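You operate a simulated robot arm through the tools that you are given. There is no shell and no other tool. Be economical: measure what you need, move in short steps, check, and stop when the job is done.

You are at the controls of a simulated robot arm. One attempt, no reset.

Task
Set the clock to the blue note's hour, wind it and start it.
Fine: stop it first; wind to FULL; never turn the setting knob while it runs; start it last.

It is judged by the outcome, as a careful person would: the job done as asked, and still so three seconds after it is handed in. It fails if anything else is knocked over, pushed out of place, dropped, spilled or broken.

Robot
A 6-joint arm with a two-finger parallel gripper, fixed in place. Base frame: the origin is at the foot of the arm, x ahead of it, y to its left, z up; the work surface is at about z = 0.745. Lengths are in m, angles in rad, forces in N, time in s.
With the tool pointing down near the work surface it reaches from about 0.2 to 0.64 m from the base axis. Its first joint turns from -1.152 to 1.152 rad. Payload 2.7 kg.
The tool frame sits at the grasp point between the pads (the TCP): z along the fingers, y along the line on which they close. The tips reach 0.023 m beyond it. The gripper opens to 0.094 m. The fingers are 0.038 m wide and 0.01 m thick; the gripper's body (0.054 by 0.096 m) begins 0.039 m behind the TCP.
Orientation is told as [roll, pitch, yaw] about the base's x, y, z axes, in that order, counted from this pose: with the fingers straight down and closing along the base's y, the tool's x points along the base's -x, its y along +y and its z along -z.

Tools
- The arm moves only by the tool nudge_tool. Its argument "increments" is a list of rows, each an object (a shift or turn left out is 0, a gripper value left out holds the last) with "turn": the turn, a rotation vector about the base's x, y, z in units of 90 degrees (1.0 is 90 degrees), a list of three; "offset": the shift along the base's x, y, z in units of 300 mm (1.0 is 300 mm), a list of three; "jaw": the gripper command, from -1 (fully open) to 1 (shut), values between in proportion. In form: [{"turn": [wx, wy, wz], "offset": [tx, ty, tz], "jaw": jaw}, ...]. A call has 1 to 8 rows; each row is the pose to reach, as a shift and turn from the pose commanded when the call began. A call with a number of a shift or a turn outside -1 to 1 is refused whole. Rows are played at 5 a second. More than 0.05 m and 0.15 rad between two rows, or a gripper value outside its range, and nothing of the call is played. A pose out of reach is approached as far as the arm can. The call stops where the force on the tool passes 40 N (or 10 N more than at its start, if that is more) or the arm is blocked; 0.2 s more then pass. The fingers move at their own pace (about 0.045 m/s each) and stop on an object; they squeeze with about 38 N. The grip force told is the motor's: it shows also when the fingers shut on nothing. Time passes only in rows, and 0.2 s behind the last, so rows that repeat a pose let the fingers close. It gives the time, the measured TCP pose, the force on the tool (base axes), the opening and the grip force at its end, in the units of the frame above (readings bear some noise), and new pictures: "pictures" is both (left out), scene, wrist or none.
- Cameras (640 x 400 px; columns grow to the right, rows downward): "scene" is fixed at [0.0695, -0.4212, 1.4152]; the picture's right is [0.85, -0.53, 0.00], its down [-0.26, -0.41, -0.88] and it looks along [0.47, 0.74, -0.48] (base axes); focal length 311 px, centre (320, 200). "wrist" rides on the gripper at [0.087, 0.016, -0.074] in the tool frame; the picture's right is [-0.18, 0.98, 0.00], its down [-0.58, -0.11, -0.81] and it looks along [-0.79, -0.15, 0.59] (tool axes); focal length 243 px, centre (320, 200). There is no depth. A picture from a camera that has moved, and an enlarged one, comes with that camera's place and axes in the base frame and with its lens.
- zoom(camera, box): a new picture of the part [left, top, right, bottom] of that camera's present view, enlarged. No time passes.
- sign_off(): hands the job in; it is judged then, once.

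Work in short steps. Places have to be worked out from the pictures, the camera data and where the tool is seen: move nearer, look again, correct. Check each grasp and each placing, and mend what went wrong. You have 120 turns and 170 pictures in all, those below and enlarged ones among them. Open the gripper and draw the arm clear of the work before you hand the job in, unless the task says otherwise; then end with one line.

The tools are called after ">>>" as a command line: name --argument value ..., lists and objects as JSON in quotes. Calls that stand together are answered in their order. nudge_tool: Moves the arm, as the interface text tells. Its arguments: {"type":"object","properties":{"increments":{"type":"array"},"pictures":{"type":"string","enum":["both","scene","wrist","none"]}},"required":["increments"]} The other tools are called the same way: zoom (camera, box) takes an enlarged picture of a part of a camera's view; sign_off () hands the job in.

At the start:

```text
clock: 0.0
eef_pos: [0.4487, -0.0182, 1.216]
ee_rot: [0.0, 0.0, 0.0]
wrist_force: [-0.2, -0.7, 0.5]
finger_gap: 0.0938
finger_force: 0.0
```

scene: 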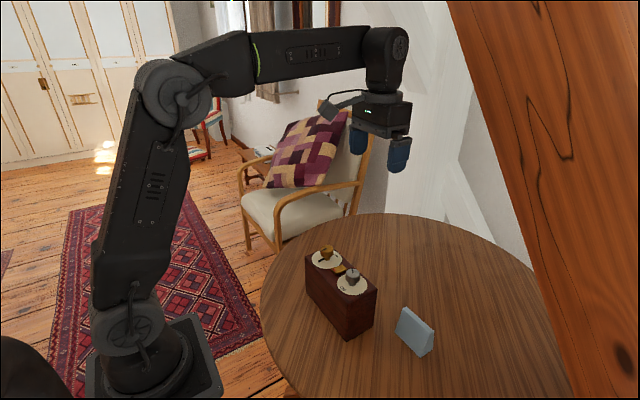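
wrist: 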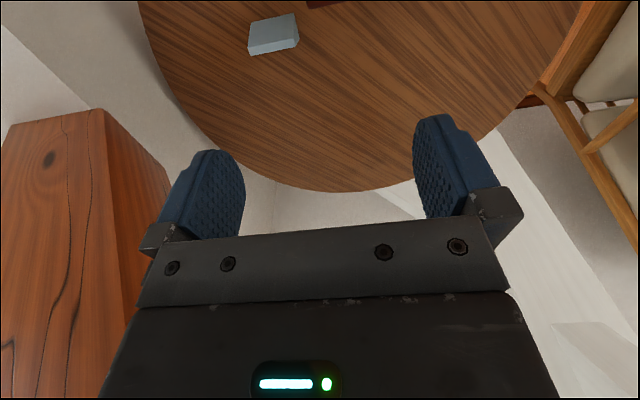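

The clock box has knobs on top and a folded blue note is beside it. I zoom in on both.

>>> zoom --camera "scene" --box '[290, 230, 450, 360]'

>>> zoom --camera "scene" --box '[300, 235, 380, 305]'

>>> zoom --camera "wrist" --box '[220, 0, 340, 75]'

```text
3.08 times, centred on (370, 295) of scene
camera zoom: at [0.0695, -0.4212, 1.4152], right [0.85, -0.53, 0.0], down [-0.26, -0.41, -0.88], along [0.47, 0.74, -0.48], focal length 957 px, centre (166, -92)
```

zoom: 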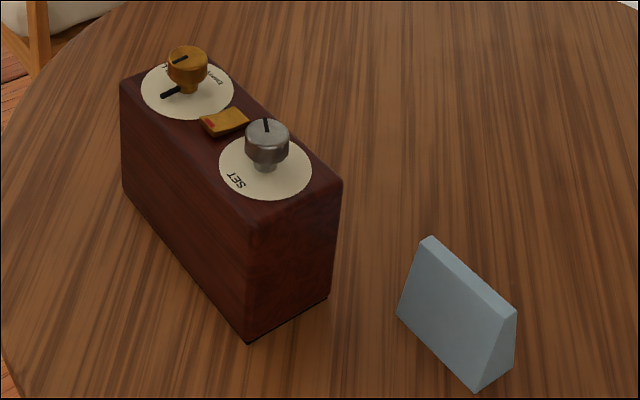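

```text
5.71 times, centred on (340, 270) of scene
camera zoom: at [0.0695, -0.4212, 1.4152], right [0.85, -0.53, 0.0], down [-0.26, -0.41, -0.88], along [0.47, 0.74, -0.48], focal length 1777 px, centre (206, -200)
```

zoom: 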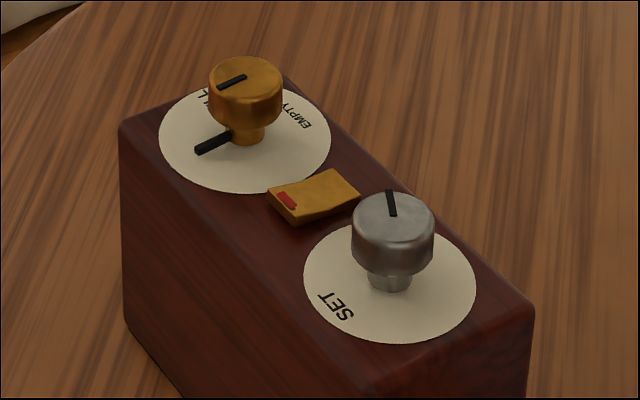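

```text
5.33 times, centred on (280, 38) of wrist
camera zoom: at [0.3624, -0.0006, 1.2909], right [0.18, 0.98, 0.0], down [0.58, -0.11, 0.81], along [0.79, -0.15, -0.59], focal length 1294 px, centre (533, 1067)
```

zoom: 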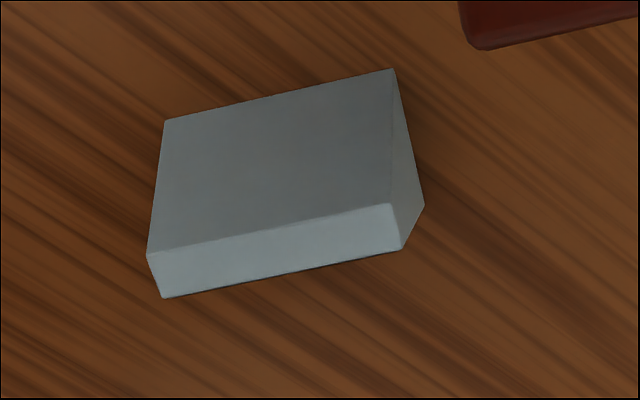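

The box spans about x .39–.48, y −.03–.16, and its top is near z .84. The faces of the clock and the note probably point toward +x, so I'll yaw the tool around to look back at them.

>>> nudge_tool --increments '[{"turn": [0, 0, 0.094], "offset": [0.05, 0, 0]}, {"turn": [0, 0, 0.188], "offset": [0.1, 0, 0]}, {"turn": [0, 0, 0.282], "offset": [0.15, 0, 0]}, {"turn": [0, 0, 0.376], "offset": [0.2, 0, 0]}, {"turn": [0, 0, 0.47], "offset": [0.25, 0, 0]}, {"turn": [0, 0, 0.564], "offset": [0.3, 0, 0]}, {"turn": [0, 0, 0.658], "offset": [0.35, 0, 0]}, {"turn": [0, 0, 0.752], "offset": [0.4, 0, 0]}]' --pictures "none"

>>> nudge_tool --increments '[{"turn": [0, 0, 0.094], "offset": [0, 0, -0.04]}, {"turn": [0, 0, 0.188], "offset": [0, 0, -0.08]}, {"turn": [0, 0, 0.282], "offset": [0, 0, -0.12]}, {"turn": [0, 0, 0.376], "offset": [0, 0, -0.16]}, {"turn": [0, 0, 0.47], "offset": [0, 0, -0.2]}, {"turn": [0, 0, 0.564], "offset": [0, 0, -0.24]}, {"turn": [0, 0, 0.658], "offset": [0, 0, -0.28]}, {"turn": [0, 0, 0.752], "offset": [0, 0, -0.3]}]' --pictures "wrist"

```text
clock: 1.8
eef_pos: [0.5511, -0.0197, 1.2035]
ee_rot: [0.002, -0.001, 1.185]
wrist_force: [0.4, 0.7, -0.3]
finger_gap: 0.0939
finger_force: 0.1
out of reach, approached as far as the arm can: row 7, 8
```

```text
clock: 3.6
eef_pos: [0.5489, -0.0173, 1.1134]
ee_rot: [-0.001, 0.0, 2.367]
wrist_force: [0.2, 0.7, 0.0]
finger_gap: 0.0939
finger_force: 0.0
camera wrist: at [0.6005, -0.0887, 1.1885], right [-0.82, -0.57, 0.0], down [-0.34, 0.48, 0.81], along [-0.46, 0.66, -0.59], focal length 243 px, centre (320, 200)
```

wrist: 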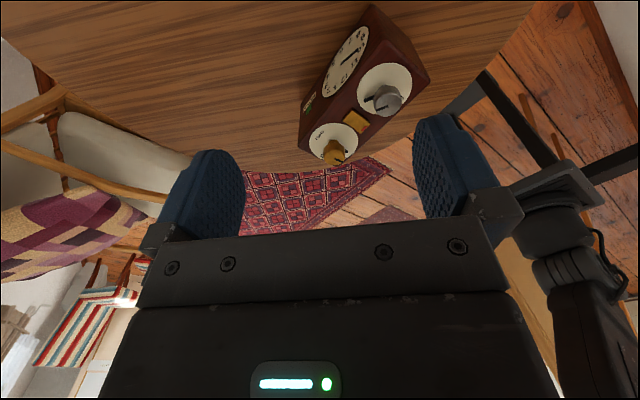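

The clock face is on the +x side, as I guessed. I zoom in, then finish the turn and go out further to see it squarely.

>>> zoom --camera "wrist" --box '[290, 0, 440, 170]'

>>> nudge_tool --increments '[{"turn": [0, 0, 0.094], "offset": [0.03, 0.0, -0.05]}, {"turn": [0, 0, 0.188], "offset": [0.06, 0.0, -0.1]}, {"turn": [0, 0, 0.282], "offset": [0.09, 0.0, -0.15]}, {"turn": [0, 0, 0.376], "offset": [0.12, 0.0, -0.2]}, {"turn": [0, 0, 0.47], "offset": [0.15, 0.0, -0.25]}]' --pictures "wrist"

```text
2.35 times, centred on (365, 85) of wrist
camera zoom: at [0.6005, -0.0887, 1.1885], right [-0.82, -0.57, 0.0], down [-0.34, 0.48, 0.81], along [-0.46, 0.66, -0.59], focal length 571 px, centre (214, 471)
```

zoom: 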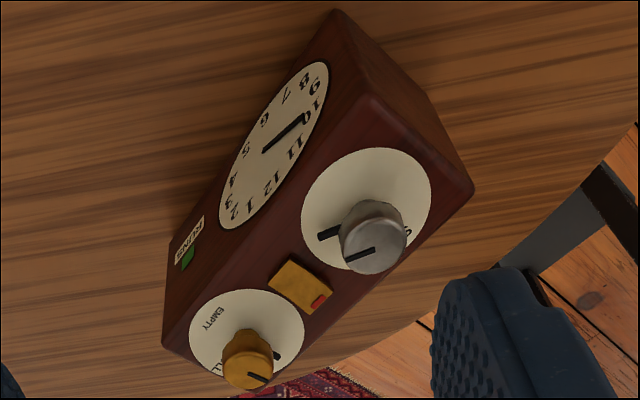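

```text
clock: 4.8
eef_pos: [0.5945, -0.0023, 1.0386]
ee_rot: [0.006, 0.0, 3.092]
wrist_force: [-0.2, 0.1, -0.1]
finger_gap: 0.0942
finger_force: 0.1
out of reach, approached as far as the arm can: row 5
camera wrist: at [0.6797, -0.0223, 1.1135], right [-0.23, -0.97, 0.01], down [-0.57, 0.14, 0.81], along [-0.78, 0.18, -0.59], focal length 243 px, centre (320, 200)
```

wrist: 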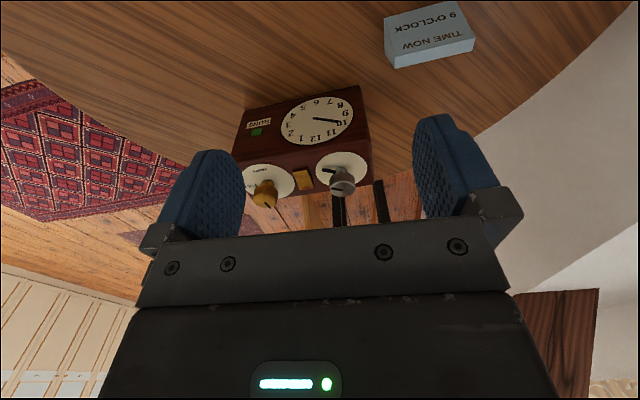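

>>> zoom --camera "wrist" --box '[375, 0, 485, 70]'

>>> zoom --camera "wrist" --box '[225, 80, 385, 215]'

```text
5.71 times, centred on (430, 35) of wrist
camera zoom: at [0.6797, -0.0223, 1.1135], right [-0.23, -0.97, 0.01], down [-0.57, 0.14, 0.81], along [-0.78, 0.18, -0.59], focal length 1386 px, centre (-309, 1143)
```

zoom: 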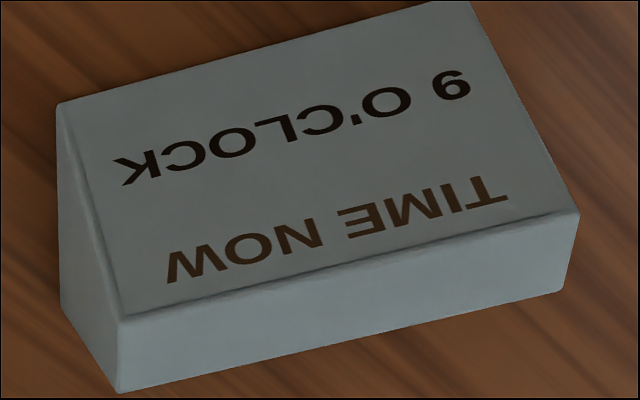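

```text
2.96 times, centred on (305, 148) of wrist
camera zoom: at [0.6797, -0.0223, 1.1135], right [-0.23, -0.97, 0.01], down [-0.57, 0.14, 0.81], along [-0.78, 0.18, -0.59], focal length 719 px, centre (364, 356)
```

zoom: 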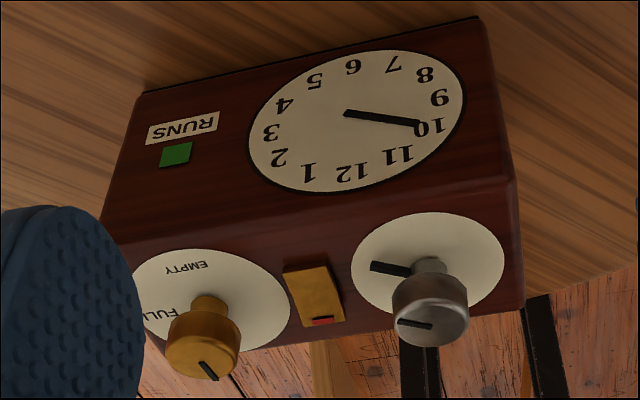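

>>> zoom --camera "wrist" --box '[432, 5, 472, 30]'

>>> zoom --camera "wrist" --box '[305, 90, 385, 140]'

>>> zoom --camera "wrist" --box '[260, 140, 380, 215]'

```text
16.00 times, centred on (452, 18) of wrist
camera zoom: at [0.6797, -0.0223, 1.1135], right [-0.23, -0.97, 0.01], down [-0.57, 0.14, 0.81], along [-0.78, 0.18, -0.59], focal length 3882 px, centre (-1792, 3120)
```

zoom: 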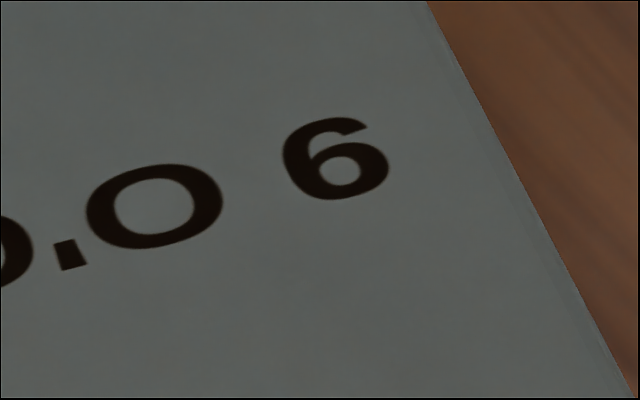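

```text
8.00 times, centred on (345, 115) of wrist
camera zoom: at [0.6797, -0.0223, 1.1135], right [-0.23, -0.97, 0.01], down [-0.57, 0.14, 0.81], along [-0.78, 0.18, -0.59], focal length 1941 px, centre (120, 880)
```

zoom: 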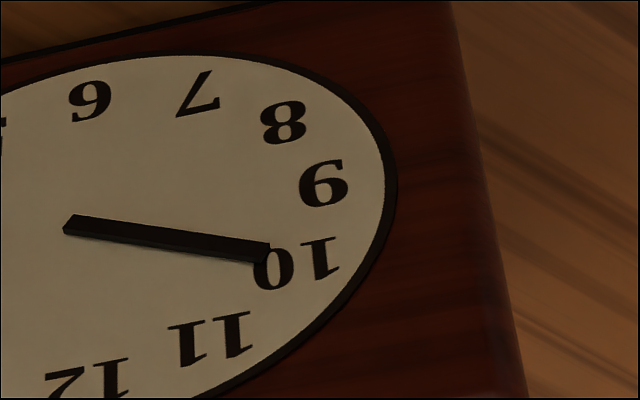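

```text
5.33 times, centred on (320, 178) of wrist
camera zoom: at [0.6797, -0.0223, 1.1135], right [-0.23, -0.97, 0.01], down [-0.57, 0.14, 0.81], along [-0.78, 0.18, -0.59], focal length 1294 px, centre (320, 320)
```

zoom: 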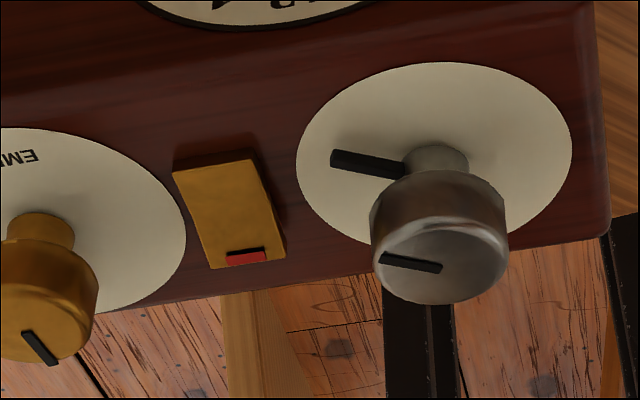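

The note says 9 o'clock, and the hand is just short of 10 with the green RUNS flag showing. I estimate the silver SET knob at (.436,.010), the gold wind knob at (.437,.124), the rocker at (.436,.066) and the box top at z≈.873. I'll move in closer to see which end of the rocker is raised.

>>> nudge_tool --increments '[{"offset": [-0.06, 0.05, -0.03]}, {"offset": [-0.12, 0.1, -0.06]}, {"offset": [-0.18, 0.15, -0.09]}, {"offset": [-0.22, 0.19, -0.12]}]' --pictures "both"

>>> zoom --camera "wrist" --box '[200, 60, 440, 210]'

```text
clock: 5.8
eef_pos: [0.5279, 0.0536, 1.0055]
ee_rot: [0.002, -0.001, 3.102]
wrist_force: [-0.2, 0.1, 0.7]
finger_gap: 0.0942
finger_force: 0.1
camera wrist: at [0.6136, 0.0346, 1.0789], right [-0.22, -0.97, 0.0], down [-0.58, 0.13, 0.81], along [-0.79, 0.18, -0.59], focal length 243 px, centre (320, 200)
```

scene: 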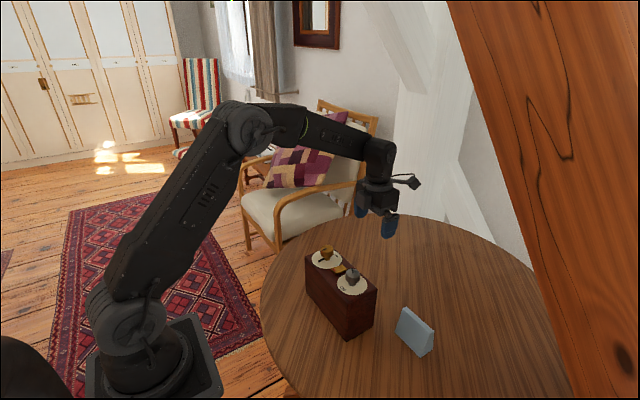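
wrist: 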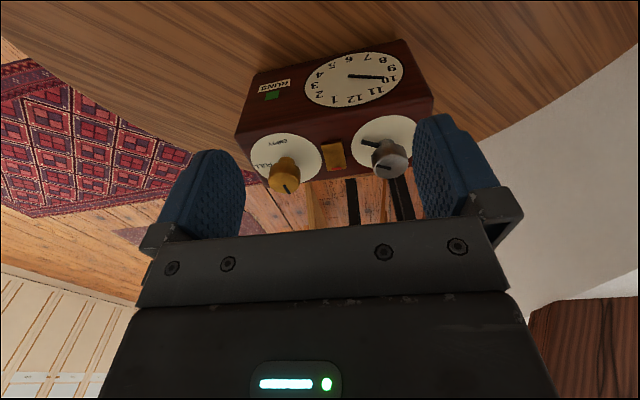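

```text
2.67 times, centred on (320, 135) of wrist
camera zoom: at [0.6136, 0.0346, 1.0789], right [-0.22, -0.97, 0.0], down [-0.58, 0.13, 0.81], along [-0.79, 0.18, -0.59], focal length 647 px, centre (320, 373)
```

zoom: 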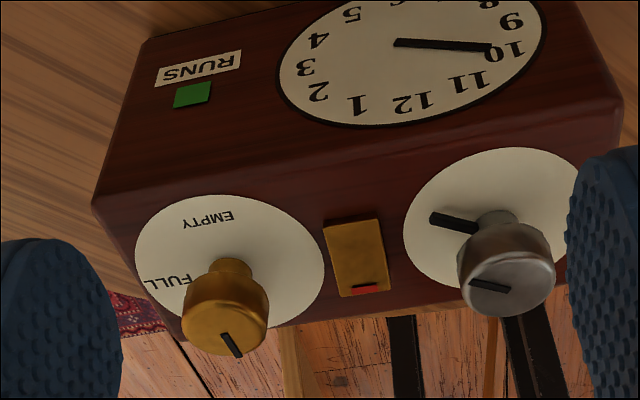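

I want a closer look at the rocker's tilt and the gold dial.

>>> zoom --camera "scene" --box '[326, 258, 358, 278]'

>>> zoom --camera "wrist" --box '[310, 130, 358, 180]'

```text
16.00 times, centred on (342, 268) of scene
camera zoom: at [0.0695, -0.4212, 1.4152], right [0.85, -0.53, 0.0], down [-0.26, -0.41, -0.88], along [0.47, 0.74, -0.48], focal length 4974 px, centre (-32, -888)
```

zoom: 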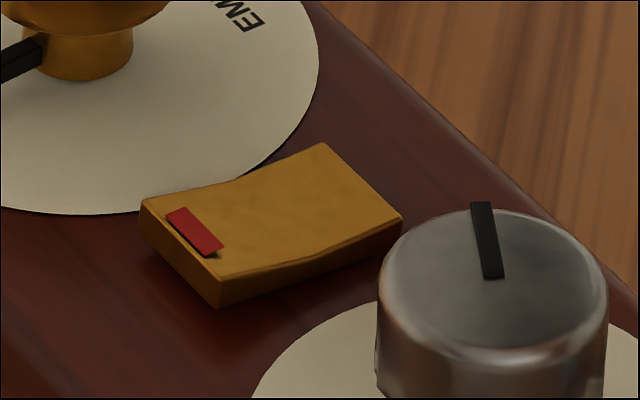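

```text
8.00 times, centred on (334, 155) of wrist
camera zoom: at [0.6136, 0.0346, 1.0789], right [-0.22, -0.97, 0.0], down [-0.58, 0.13, 0.81], along [-0.79, 0.18, -0.59], focal length 1941 px, centre (208, 560)
```

zoom: 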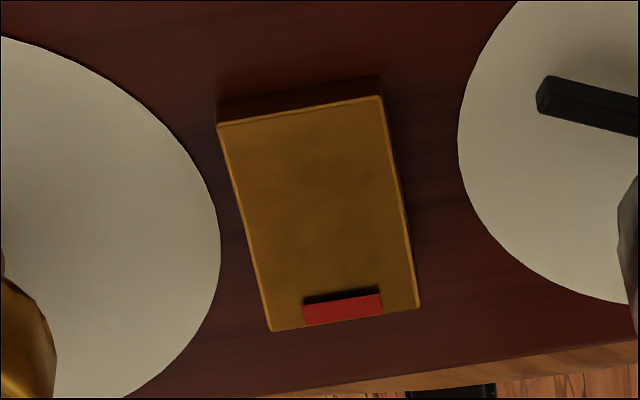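

By triangulation the red (−x) end of the rocker is about 3.5 mm higher (z≈.891), so that is the end to press to stop the clock. I'll close the fingers and hover over that end.

>>> nudge_tool --increments '[{"turn": [0, 0, 0.025], "offset": [-0.1, 0.01, 0], "jaw": 1}, {"turn": [0, 0, 0.025], "offset": [-0.2, 0.02, 0], "jaw": 1}, {"turn": [0, 0, 0.025], "offset": [-0.3, 0.03, 0], "jaw": 1}, {"turn": [0, 0, 0.025], "offset": [-0.413, 0.03, 0], "jaw": 1}, {"turn": [0, 0, 0.025], "offset": [-0.413, 0.03, -0.09], "jaw": 1}, {"turn": [0, 0, 0.025], "offset": [-0.413, 0.03, -0.2], "jaw": 1}, {"turn": [0, 0, 0.025], "offset": [-0.413, 0.03, -0.2], "jaw": 1}]' --pictures "both"

>>> zoom --camera "scene" --box '[300, 220, 396, 280]'

```text
clock: 7.4
eef_pos: [0.4031, 0.0628, 0.9486]
ee_rot: [0.0, -0.001, 3.141]
wrist_force: [-0.3, -0.1, -0.5]
finger_gap: 0.0001
finger_force: 38.3
camera wrist: at [0.4892, 0.0472, 1.0225], right [-0.18, -0.98, 0.0], down [-0.58, 0.11, 0.81], along [-0.79, 0.15, -0.59], focal length 243 px, centre (320, 200)
```

scene: 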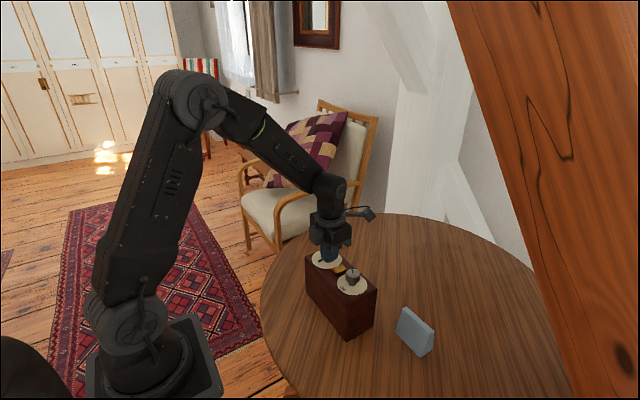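
wrist: 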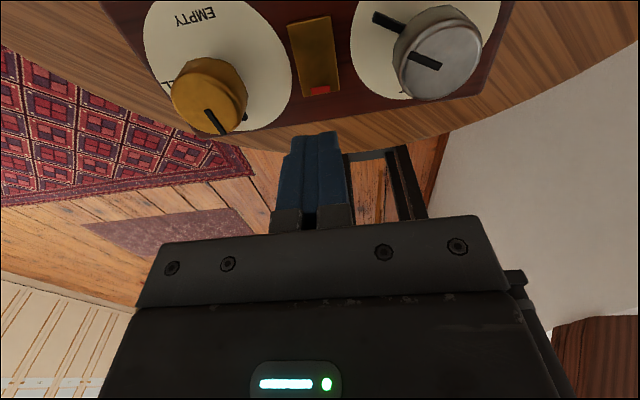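

```text
6.67 times, centred on (348, 250) of scene
camera zoom: at [0.0695, -0.4212, 1.4152], right [0.85, -0.53, 0.0], down [-0.26, -0.41, -0.88], along [0.47, 0.74, -0.48], focal length 2073 px, centre (133, -133)
```

zoom: 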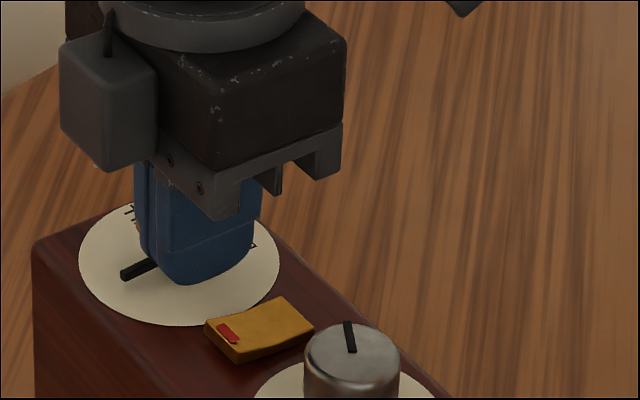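

The tip lines up with the red end. I press down gradually to a tip height of about .883, then come back up.

>>> nudge_tool --increments '[{"offset": [0, 0, -0.08], "jaw": 1}, {"offset": [0, 0, -0.115], "jaw": 1}, {"offset": [0, 0, -0.13], "jaw": 1}, {"offset": [0, 0, -0.14], "jaw": 1}, {"offset": [0, 0, -0.147], "jaw": 1}]' --pictures "wrist"

```text
clock: 8.4
eef_pos: [0.4027, 0.062, 0.9088]
ee_rot: [-0.001, 0.003, 3.142]
wrist_force: [-4.7, -0.7, 7.0]
finger_gap: 0.0
finger_force: 38.1
stopped in row 4: the force on the tool passed its limit (the readings are from after the stop); the commanded pose is now the measured one
camera wrist: at [0.4892, 0.047, 0.9841], right [-0.18, -0.98, 0.0], down [-0.58, 0.11, 0.8], along [-0.79, 0.15, -0.59], focal length 243 px, centre (320, 200)
```

wrist: 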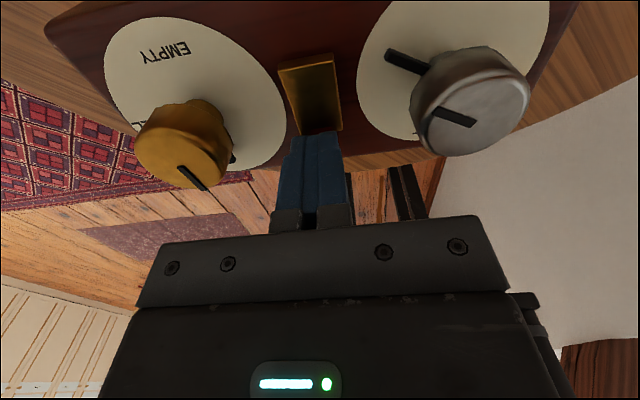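

The push met the force limit with the tip at z≈.886, so the rocker probably flipped. I'll back off to the viewing pose to check the flag.

>>> nudge_tool --increments '[{"offset": [0, 0, 0.1], "jaw": 1}, {"offset": [0, 0, 0.22], "jaw": 1}, {"offset": [0.12, -0.02, 0.3], "jaw": 0}, {"offset": [0.26, -0.03, 0.3], "jaw": 0}, {"offset": [0.4, -0.03, 0.3], "jaw": 0}, {"offset": [0.52, -0.03, 0.3], "jaw": 0}]' --pictures "wrist"

>>> zoom --camera "wrist" --box '[200, 30, 440, 180]'

>>> zoom --camera "scene" --box '[300, 235, 380, 305]'

```text
clock: 9.8
eef_pos: [0.5592, 0.0551, 0.9973]
ee_rot: [0.0, 0.004, 3.143]
wrist_force: [-0.1, 0.7, 0.3]
finger_gap: 0.047
finger_force: 0.2
camera wrist: at [0.6447, 0.0393, 1.0718], right [-0.18, -0.98, 0.0], down [-0.58, 0.11, 0.8], along [-0.79, 0.15, -0.59], focal length 243 px, centre (320, 200)
```

wrist: 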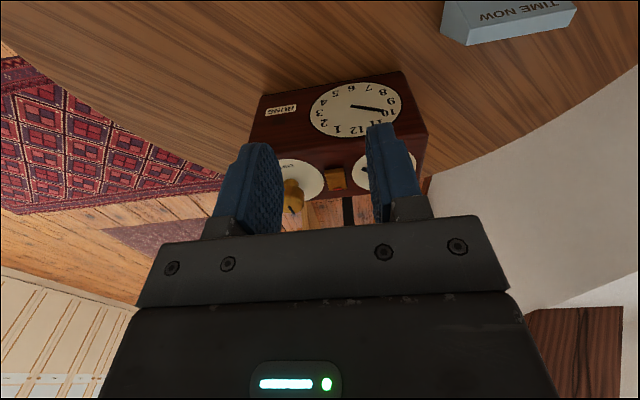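

```text
2.67 times, centred on (320, 105) of wrist
camera zoom: at [0.6447, 0.0393, 1.0718], right [-0.18, -0.98, 0.0], down [-0.58, 0.11, 0.8], along [-0.79, 0.15, -0.59], focal length 647 px, centre (320, 453)
```

zoom: 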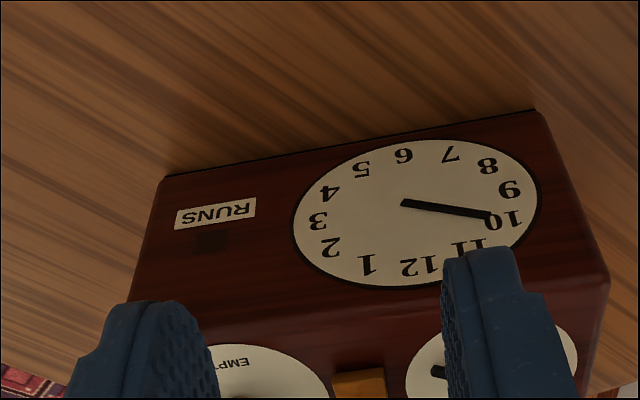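

```text
5.71 times, centred on (340, 270) of scene
camera zoom: at [0.0694, -0.4212, 1.4152], right [0.85, -0.53, 0.0], down [-0.26, -0.41, -0.88], along [0.47, 0.74, -0.48], focal length 1777 px, centre (206, -200)
```

zoom: 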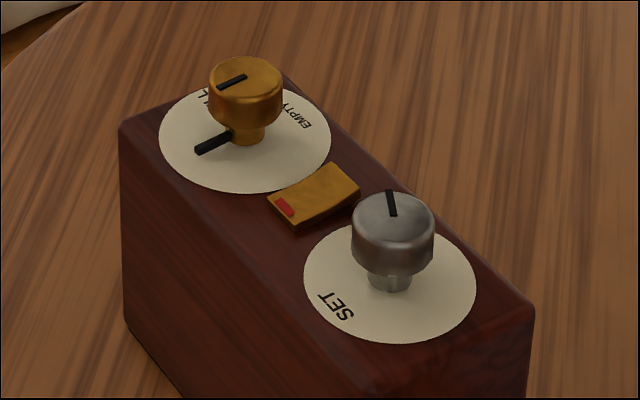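

The green flag is gone, so the clock is stopped. I put the silver knob axis at about (.4327,.007) with its top at z≈.917, and I'll hover over it half-open.

>>> nudge_tool --increments '[{"offset": [-0.1, -0.04, 0]}, {"offset": [-0.2, -0.08, 0]}, {"offset": [-0.3, -0.12, 0]}, {"offset": [-0.4217, -0.16, 0]}, {"offset": [-0.4217, -0.16, -0.11]}, {"offset": [-0.4217, -0.16, -0.11]}]' --pictures "both"

>>> zoom --camera "scene" --box '[300, 220, 412, 290]'

```text
clock: 11.2
eef_pos: [0.4312, 0.0071, 0.9664]
ee_rot: [-0.001, 0.004, 3.14]
wrist_force: [-0.3, -0.1, -0.4]
finger_gap: 0.047
finger_force: 0.0
camera wrist: at [0.5163, -0.0084, 1.0408], right [-0.19, -0.98, 0.0], down [-0.58, 0.11, 0.8], along [-0.79, 0.15, -0.59], focal length 243 px, centre (320, 200)
```

scene: 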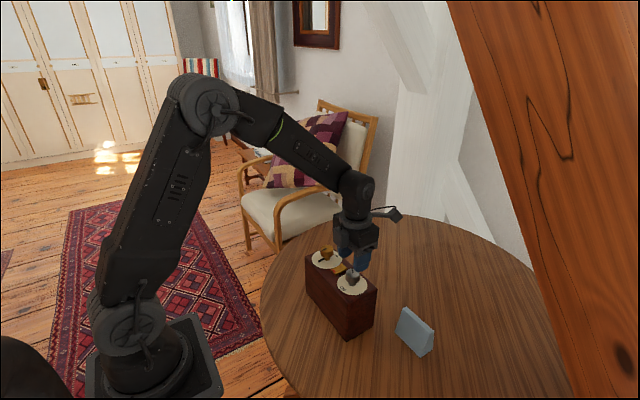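
wrist: 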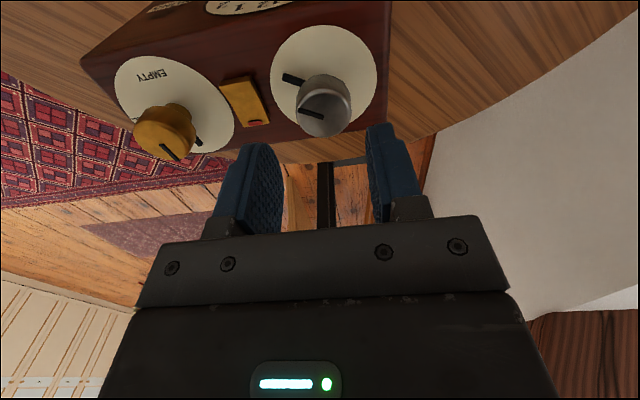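

```text
5.71 times, centred on (356, 255) of scene
camera zoom: at [0.0695, -0.4212, 1.4152], right [0.85, -0.53, 0.0], down [-0.26, -0.41, -0.88], along [0.47, 0.74, -0.48], focal length 1777 px, centre (114, -114)
```

zoom: 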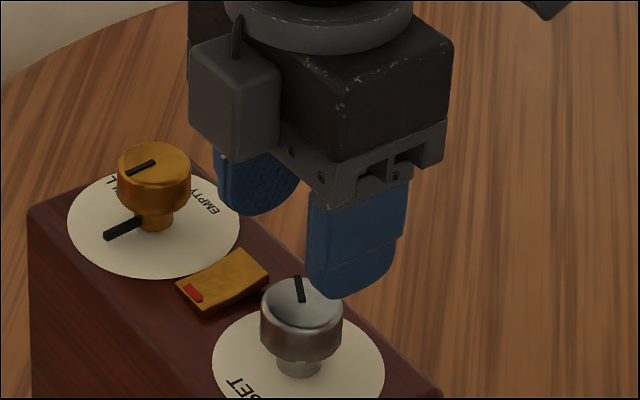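

Alignment looks right. I descend to TCP z≈.913 and close on the knob.

>>> nudge_tool --increments '[{"offset": [0.004, 0, -0.09]}, {"offset": [0.004, 0, -0.178]}, {"offset": [0.004, 0, -0.178], "jaw": 1}, {"offset": [0.004, 0, -0.178], "jaw": 1}, {"offset": [0.004, 0, -0.178], "jaw": 1}]' --pictures "both"

>>> zoom --camera "scene" --box '[300, 230, 412, 300]'

```text
clock: 12.4
eef_pos: [0.4333, 0.0049, 0.9128]
ee_rot: [0.002, 0.001, 3.14]
wrist_force: [-0.1, -17.0, 3.4]
finger_gap: 0.0333
finger_force: 37.7
camera wrist: at [0.5189, -0.0099, 0.9872], right [-0.19, -0.98, 0.0], down [-0.58, 0.11, 0.8], along [-0.79, 0.15, -0.59], focal length 243 px, centre (320, 200)
```

scene: 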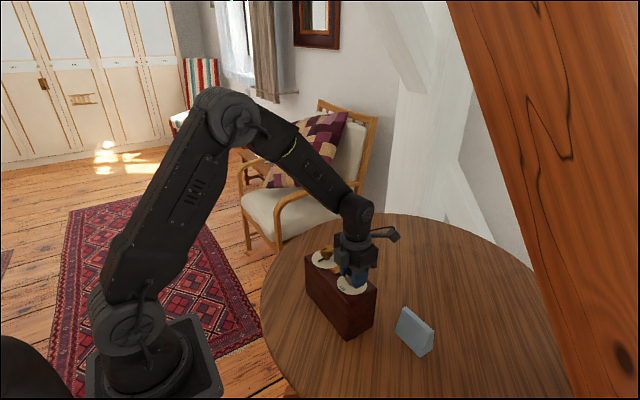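
wrist: 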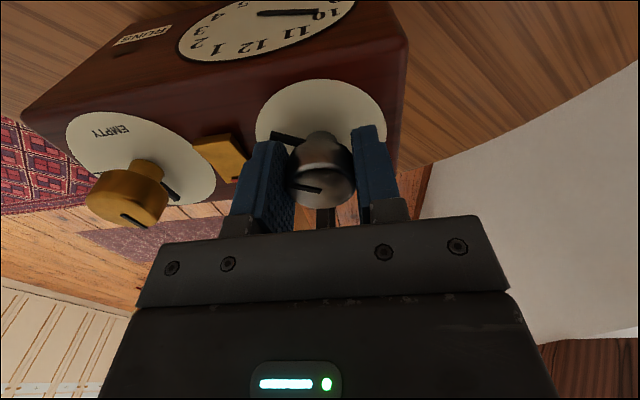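

```text
5.71 times, centred on (356, 265) of scene
camera zoom: at [0.0694, -0.4216, 1.4151], right [0.85, -0.53, 0.0], down [-0.26, -0.41, -0.88], along [0.47, 0.74, -0.48], focal length 1777 px, centre (114, -171)
```

zoom: 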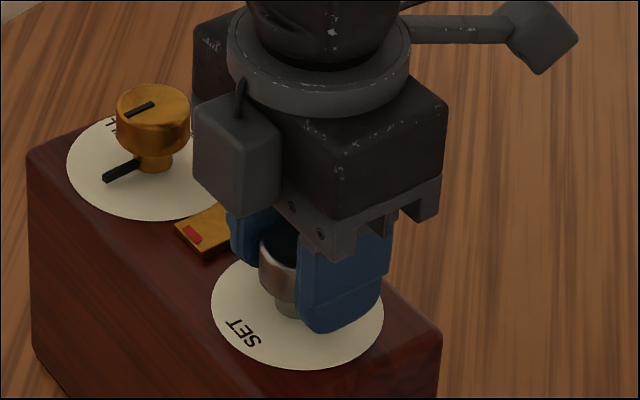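

The knob is gripped at 33 mm, with a slight −y side load. I shift 2 mm to relieve it and test-turn 16° CCW, watching the hand.

>>> nudge_tool --increments '[{"offset": [0, -0.007, 0], "jaw": 1}, {"turn": [0, 0, 0.06], "offset": [0, -0.008, 0], "jaw": 1}, {"turn": [0, 0, 0.12], "offset": [0, -0.008, 0], "jaw": 1}, {"turn": [0, 0, 0.18], "offset": [0, -0.008, 0], "jaw": 1}]' --pictures "wrist"

>>> zoom --camera "wrist" --box '[160, 0, 400, 150]'

```text
clock: 13.3
eef_pos: [0.4211, 0.0454, 0.9081]
ee_rot: [0.053, 0.023, -2.96]
wrist_force: [-4.3, 0.6, 1.8]
finger_gap: 0.0337
finger_force: 38.4
out of reach, approached as far as the arm can: row 2, 3, 4
stopped in row 4: the force on the tool passed its limit (the readings are from after the stop); the commanded pose is now the measured one
camera wrist: at [0.5061, 0.0499, 0.9854], right [0.0, -1.0, 0.05], down [-0.62, 0.04, 0.79], along [-0.79, -0.03, -0.62], focal length 243 px, centre (320, 200)
```

wrist: 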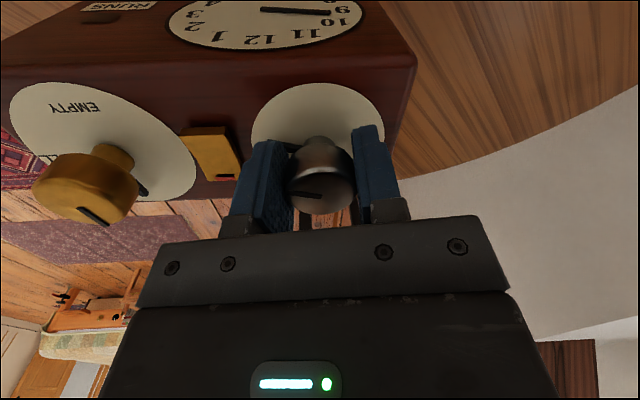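

```text
2.67 times, centred on (280, 75) of wrist
camera zoom: at [0.5061, 0.0499, 0.9854], right [0.0, -1.0, 0.05], down [-0.62, 0.04, 0.79], along [-0.79, -0.03, -0.62], focal length 647 px, centre (427, 533)
```

zoom: 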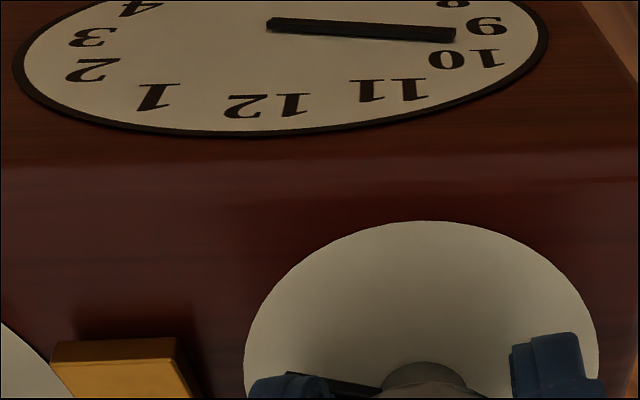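

The arm hit its wrist limit and drifted in y, which may have dragged the clock. I'll check the scene before doing anything else.

>>> zoom --camera "scene" --box '[290, 230, 450, 360]'

```text
3.08 times, centred on (370, 295) of scene
camera zoom: at [0.0693, -0.4212, 1.4152], right [0.85, -0.53, 0.0], down [-0.26, -0.41, -0.88], along [0.47, 0.74, -0.48], focal length 957 px, centre (166, -92)
```

zoom: 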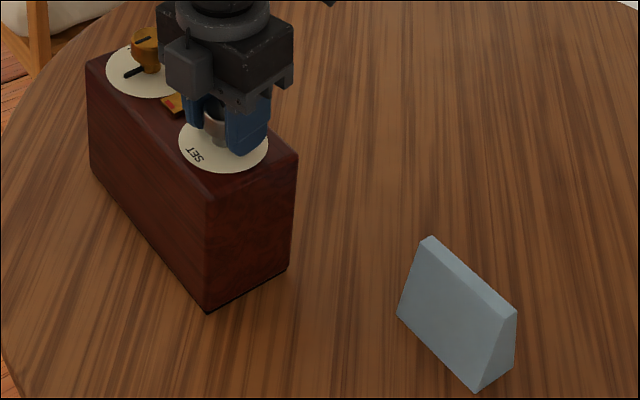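

The clock slid about (−.01,+.04) without rotating, and the hand went back to about 9.3, so CCW sets it backward. While I still hold the knob, I'll retrace the same path to put the clock back, untwisting within the wrist's range.

>>> nudge_tool --increments '[{"turn": [0.004, 0.0025, -0.015], "offset": [0.005, -0.0177, 0.002], "jaw": 1}, {"turn": [0.008, 0.005, -0.03], "offset": [0.01, -0.0353, 0.004], "jaw": 1}, {"turn": [0.012, 0.0075, -0.045], "offset": [0.015, -0.053, 0.006], "jaw": 1}, {"turn": [0.016, 0.01, -0.06], "offset": [0.02, -0.0707, 0.008], "jaw": 1}, {"turn": [0.02, 0.0125, -0.075], "offset": [0.025, -0.0883, 0.01], "jaw": 1}, {"turn": [0.024, 0.015, -0.09], "offset": [0.03, -0.106, 0.012], "jaw": 1}, {"turn": [0.028, 0.0175, -0.105], "offset": [0.036, -0.124, 0.014], "jaw": 1}, {"turn": [0.031, 0.02, -0.12], "offset": [0.0407, -0.1413, 0.0157], "jaw": 1}]' --pictures "both"

>>> zoom --camera "scene" --box '[290, 230, 450, 360]'

```text
clock: 15.1
eef_pos: [0.4334, 0.0026, 0.9116]
ee_rot: [0.004, -0.004, 3.136]
wrist_force: [0.4, 0.6, -16.3]
finger_gap: 0.0331
finger_force: 37.5
camera wrist: at [0.5195, -0.0133, 0.9861], right [-0.19, -0.98, 0.01], down [-0.58, 0.12, 0.81], along [-0.79, 0.15, -0.59], focal length 243 px, centre (320, 200)
```

scene: 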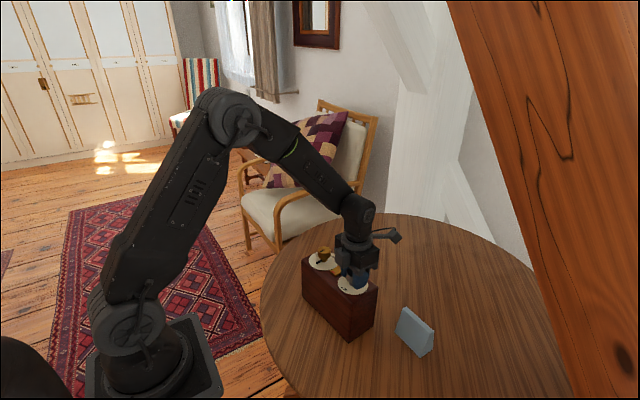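
wrist: 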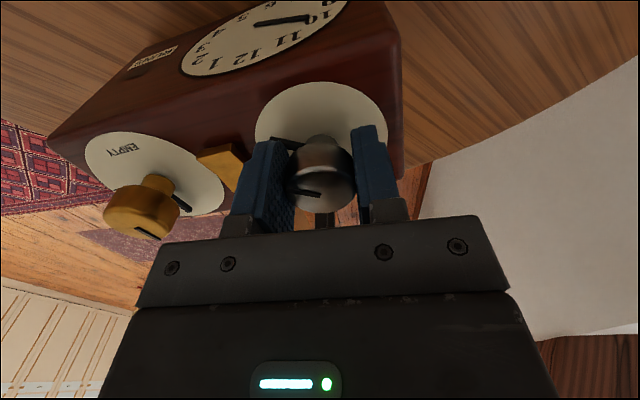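

```text
3.08 times, centred on (370, 295) of scene
camera zoom: at [0.0697, -0.4212, 1.4152], right [0.85, -0.53, 0.0], down [-0.26, -0.41, -0.88], along [0.47, 0.74, -0.48], focal length 957 px, centre (166, -92)
```

zoom: 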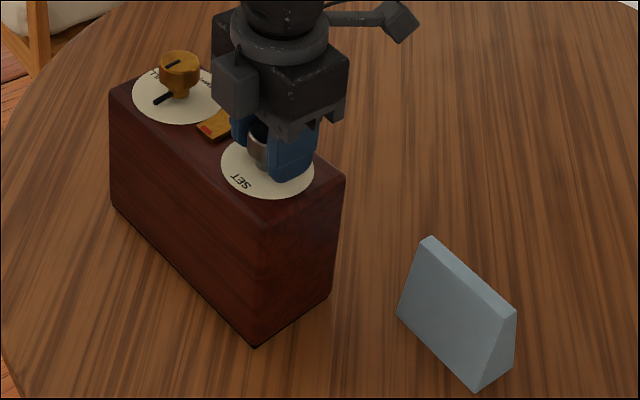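

The SET knob is back in place, but the box is now yawed about 6° CCW. Pulling the gold knob in +x later can correct that, since the pivot would be near the silver knob. I'll release, lift, and turn the yaw down into a range that allows CCW turning.

>>> nudge_tool --increments '[{"offset": [0, 0, -0.003], "jaw": 0}, {"offset": [0, 0, -0.003], "jaw": 0}, {"offset": [0, 0, 0.08], "jaw": 0}, {"offset": [0, 0, 0.18], "jaw": 0}, {"offset": [0.12, 0.03, 0.25], "jaw": 0}, {"offset": [0.24, 0.06, 0.25], "jaw": 0}, {"offset": [0.36, 0.1, 0.25], "jaw": 0}, {"offset": [0.4, 0.14, 0.25], "jaw": 0}]' --pictures "wrist"

>>> zoom --camera "wrist" --box '[200, 30, 440, 180]'

>>> zoom --camera "scene" --box '[290, 230, 450, 360]'

```text
clock: 16.9
eef_pos: [0.5541, 0.0448, 0.9892]
ee_rot: [0.004, -0.003, 3.138]
wrist_force: [-0.7, 0.5, 1.0]
finger_gap: 0.047
finger_force: 0.0
camera wrist: at [0.6405, 0.0284, 1.0632], right [-0.19, -0.98, 0.0], down [-0.58, 0.11, 0.81], along [-0.79, 0.15, -0.59], focal length 243 px, centre (320, 200)
```

wrist: 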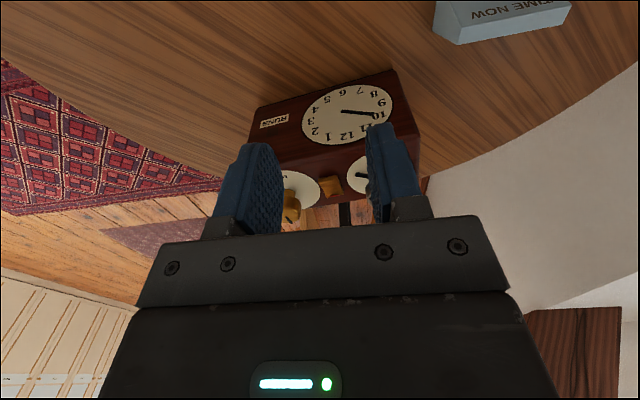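

```text
2.67 times, centred on (320, 105) of wrist
camera zoom: at [0.6405, 0.0284, 1.0632], right [-0.19, -0.98, 0.0], down [-0.58, 0.11, 0.81], along [-0.79, 0.15, -0.59], focal length 647 px, centre (320, 453)
```

zoom: 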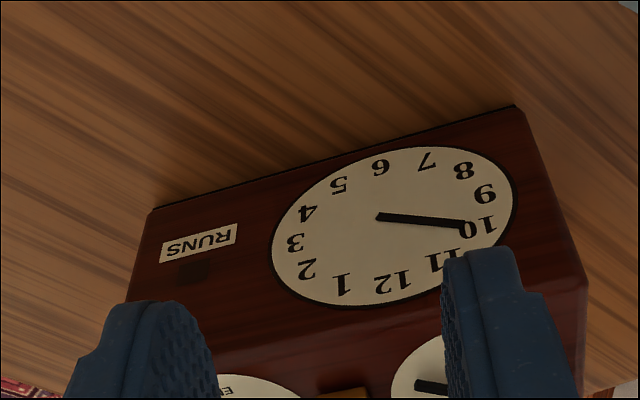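

```text
3.08 times, centred on (370, 295) of scene
camera zoom: at [0.0695, -0.4212, 1.4152], right [0.85, -0.53, 0.0], down [-0.26, -0.41, -0.88], along [0.47, 0.74, -0.48], focal length 957 px, centre (166, -92)
```

zoom: 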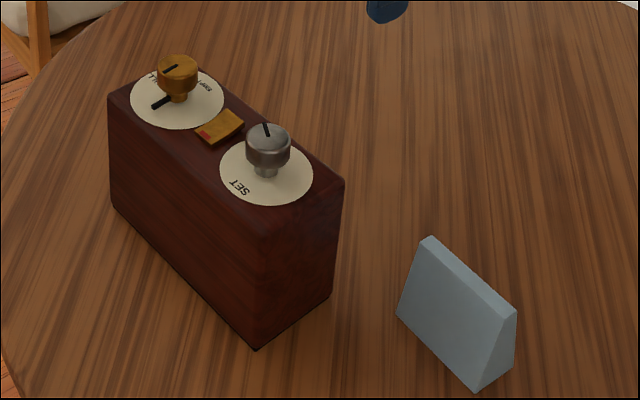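

The hand reads about 10, the clock is stopped, and the set ratio looks close to 1:1. Next is the gold knob, at about (.4205,.112) with the box yawed. I'll hover there.

>>> nudge_tool --increments '[{"turn": [0, 0, -0.02], "offset": [-0.1, 0.05, 0]}, {"turn": [0, 0, -0.04], "offset": [-0.2, 0.1, 0]}, {"turn": [0, 0, -0.06], "offset": [-0.3, 0.15, 0]}, {"turn": [0, 0, -0.06], "offset": [-0.4, 0.2, 0]}, {"turn": [0, 0, -0.06], "offset": [-0.4453, 0.224, -0.077]}, {"turn": [0, 0, -0.06], "offset": [-0.4453, 0.224, -0.077]}]' --pictures "both"

>>> zoom --camera "scene" --box '[290, 220, 402, 290]'

```text
clock: 18.3
eef_pos: [0.4176, 0.1114, 0.9639]
ee_rot: [0.004, -0.005, 3.041]
wrist_force: [0.0, 0.3, -1.7]
finger_gap: 0.0469
finger_force: 0.1
camera wrist: at [0.5029, 0.0874, 1.0381], right [-0.28, -0.96, 0.0], down [-0.56, 0.17, 0.81], along [-0.78, 0.22, -0.59], focal length 243 px, centre (320, 200)
```

scene: 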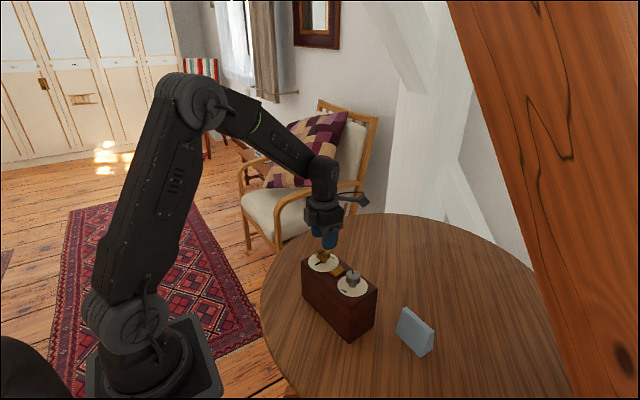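
wrist: 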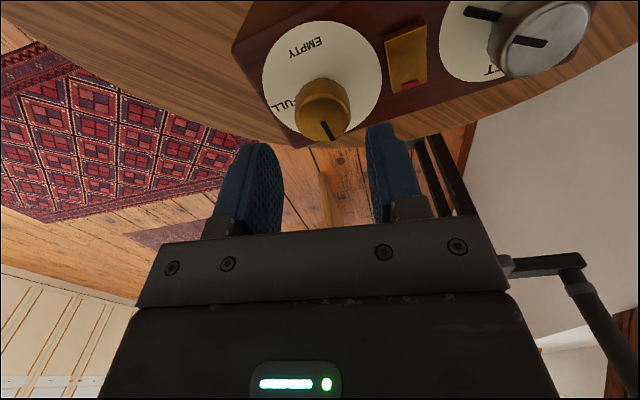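

```text
5.71 times, centred on (346, 255) of scene
camera zoom: at [0.0695, -0.4212, 1.4152], right [0.85, -0.53, 0.0], down [-0.26, -0.41, -0.88], along [0.47, 0.74, -0.48], focal length 1777 px, centre (171, -114)
```

zoom: 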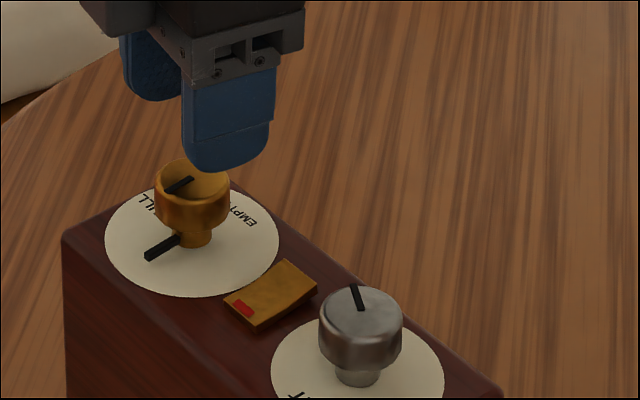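

I put the gold knob at about (.420,.110). I descend and grip it.

>>> nudge_tool --increments '[{"offset": [0.008, -0.005, -0.08]}, {"offset": [0.008, -0.005, -0.168]}, {"offset": [0.008, -0.005, -0.168], "jaw": 0.5}, {"offset": [0.008, -0.005, -0.168], "jaw": 1}, {"offset": [0.008, -0.005, -0.168], "jaw": 1}]' --pictures "wrist"

>>> zoom --camera "scene" --box '[290, 230, 402, 300]'

```text
clock: 19.5
eef_pos: [0.4206, 0.109, 0.9148]
ee_rot: [0.003, -0.005, 3.044]
wrist_force: [-0.9, 6.1, -0.6]
finger_gap: 0.0334
finger_force: 38.5
camera wrist: at [0.5067, 0.0855, 0.9885], right [-0.28, -0.96, 0.0], down [-0.57, 0.17, 0.81], along [-0.78, 0.22, -0.59], focal length 243 px, centre (320, 200)
```

wrist: 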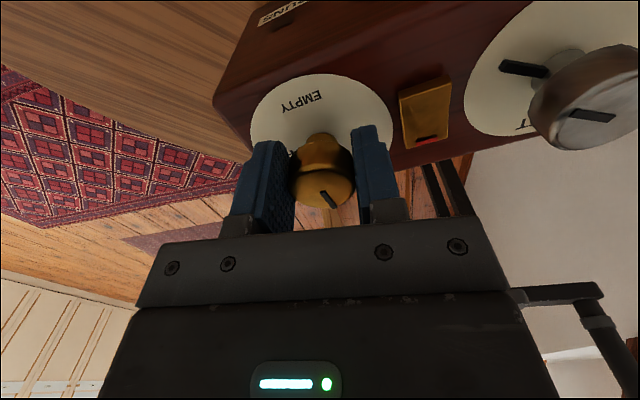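

```text
5.71 times, centred on (346, 265) of scene
camera zoom: at [0.0695, -0.421, 1.4153], right [0.85, -0.53, 0.0], down [-0.26, -0.41, -0.88], along [0.47, 0.74, -0.48], focal length 1777 px, centre (171, -171)
```

zoom: 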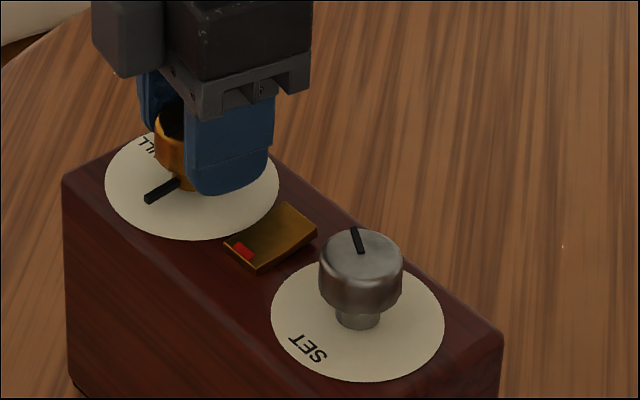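

Grip is good, with 6 N of side load. I turn the wind knob 40° CW and check.

>>> nudge_tool --increments '[{"turn": [0, 0, -0.07], "jaw": 1}, {"turn": [0, 0, -0.14], "jaw": 1}, {"turn": [0, 0, -0.21], "jaw": 1}, {"turn": [0, 0, -0.28], "jaw": 1}, {"turn": [0, 0, -0.35], "jaw": 1}, {"turn": [0, 0, -0.44], "jaw": 1}]' --pictures "both"

>>> zoom --camera "scene" --box '[290, 230, 450, 360]'

```text
clock: 20.9
eef_pos: [0.4219, 0.1113, 0.9145]
ee_rot: [0.002, -0.003, 2.348]
wrist_force: [-6.0, -6.9, 0.6]
finger_gap: 0.0332
finger_force: 38.1
camera wrist: at [0.4714, 0.0381, 0.9885], right [-0.83, -0.56, 0.0], down [-0.33, 0.49, 0.81], along [-0.45, 0.67, -0.59], focal length 243 px, centre (320, 200)
```

scene: 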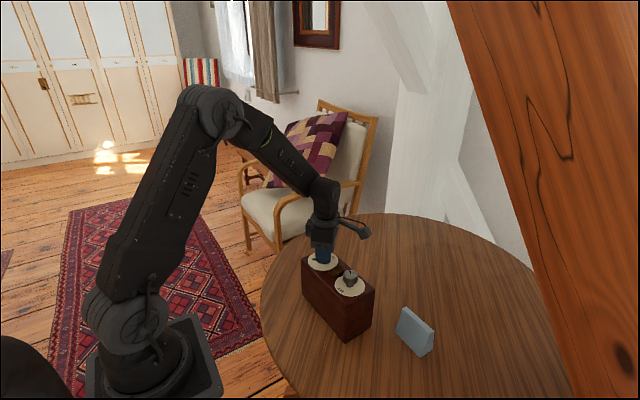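
wrist: 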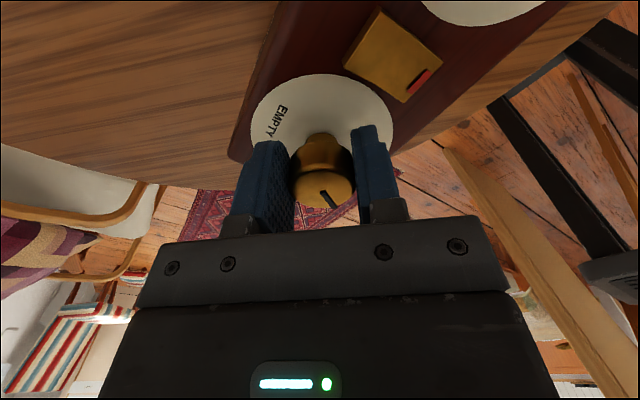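

```text
3.08 times, centred on (370, 295) of scene
camera zoom: at [0.0693, -0.4214, 1.4152], right [0.85, -0.53, 0.0], down [-0.26, -0.41, -0.88], along [0.47, 0.74, -0.48], focal length 957 px, centre (166, -92)
```

zoom: 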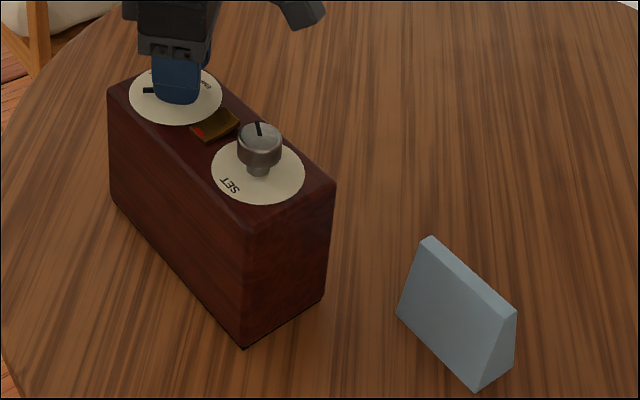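

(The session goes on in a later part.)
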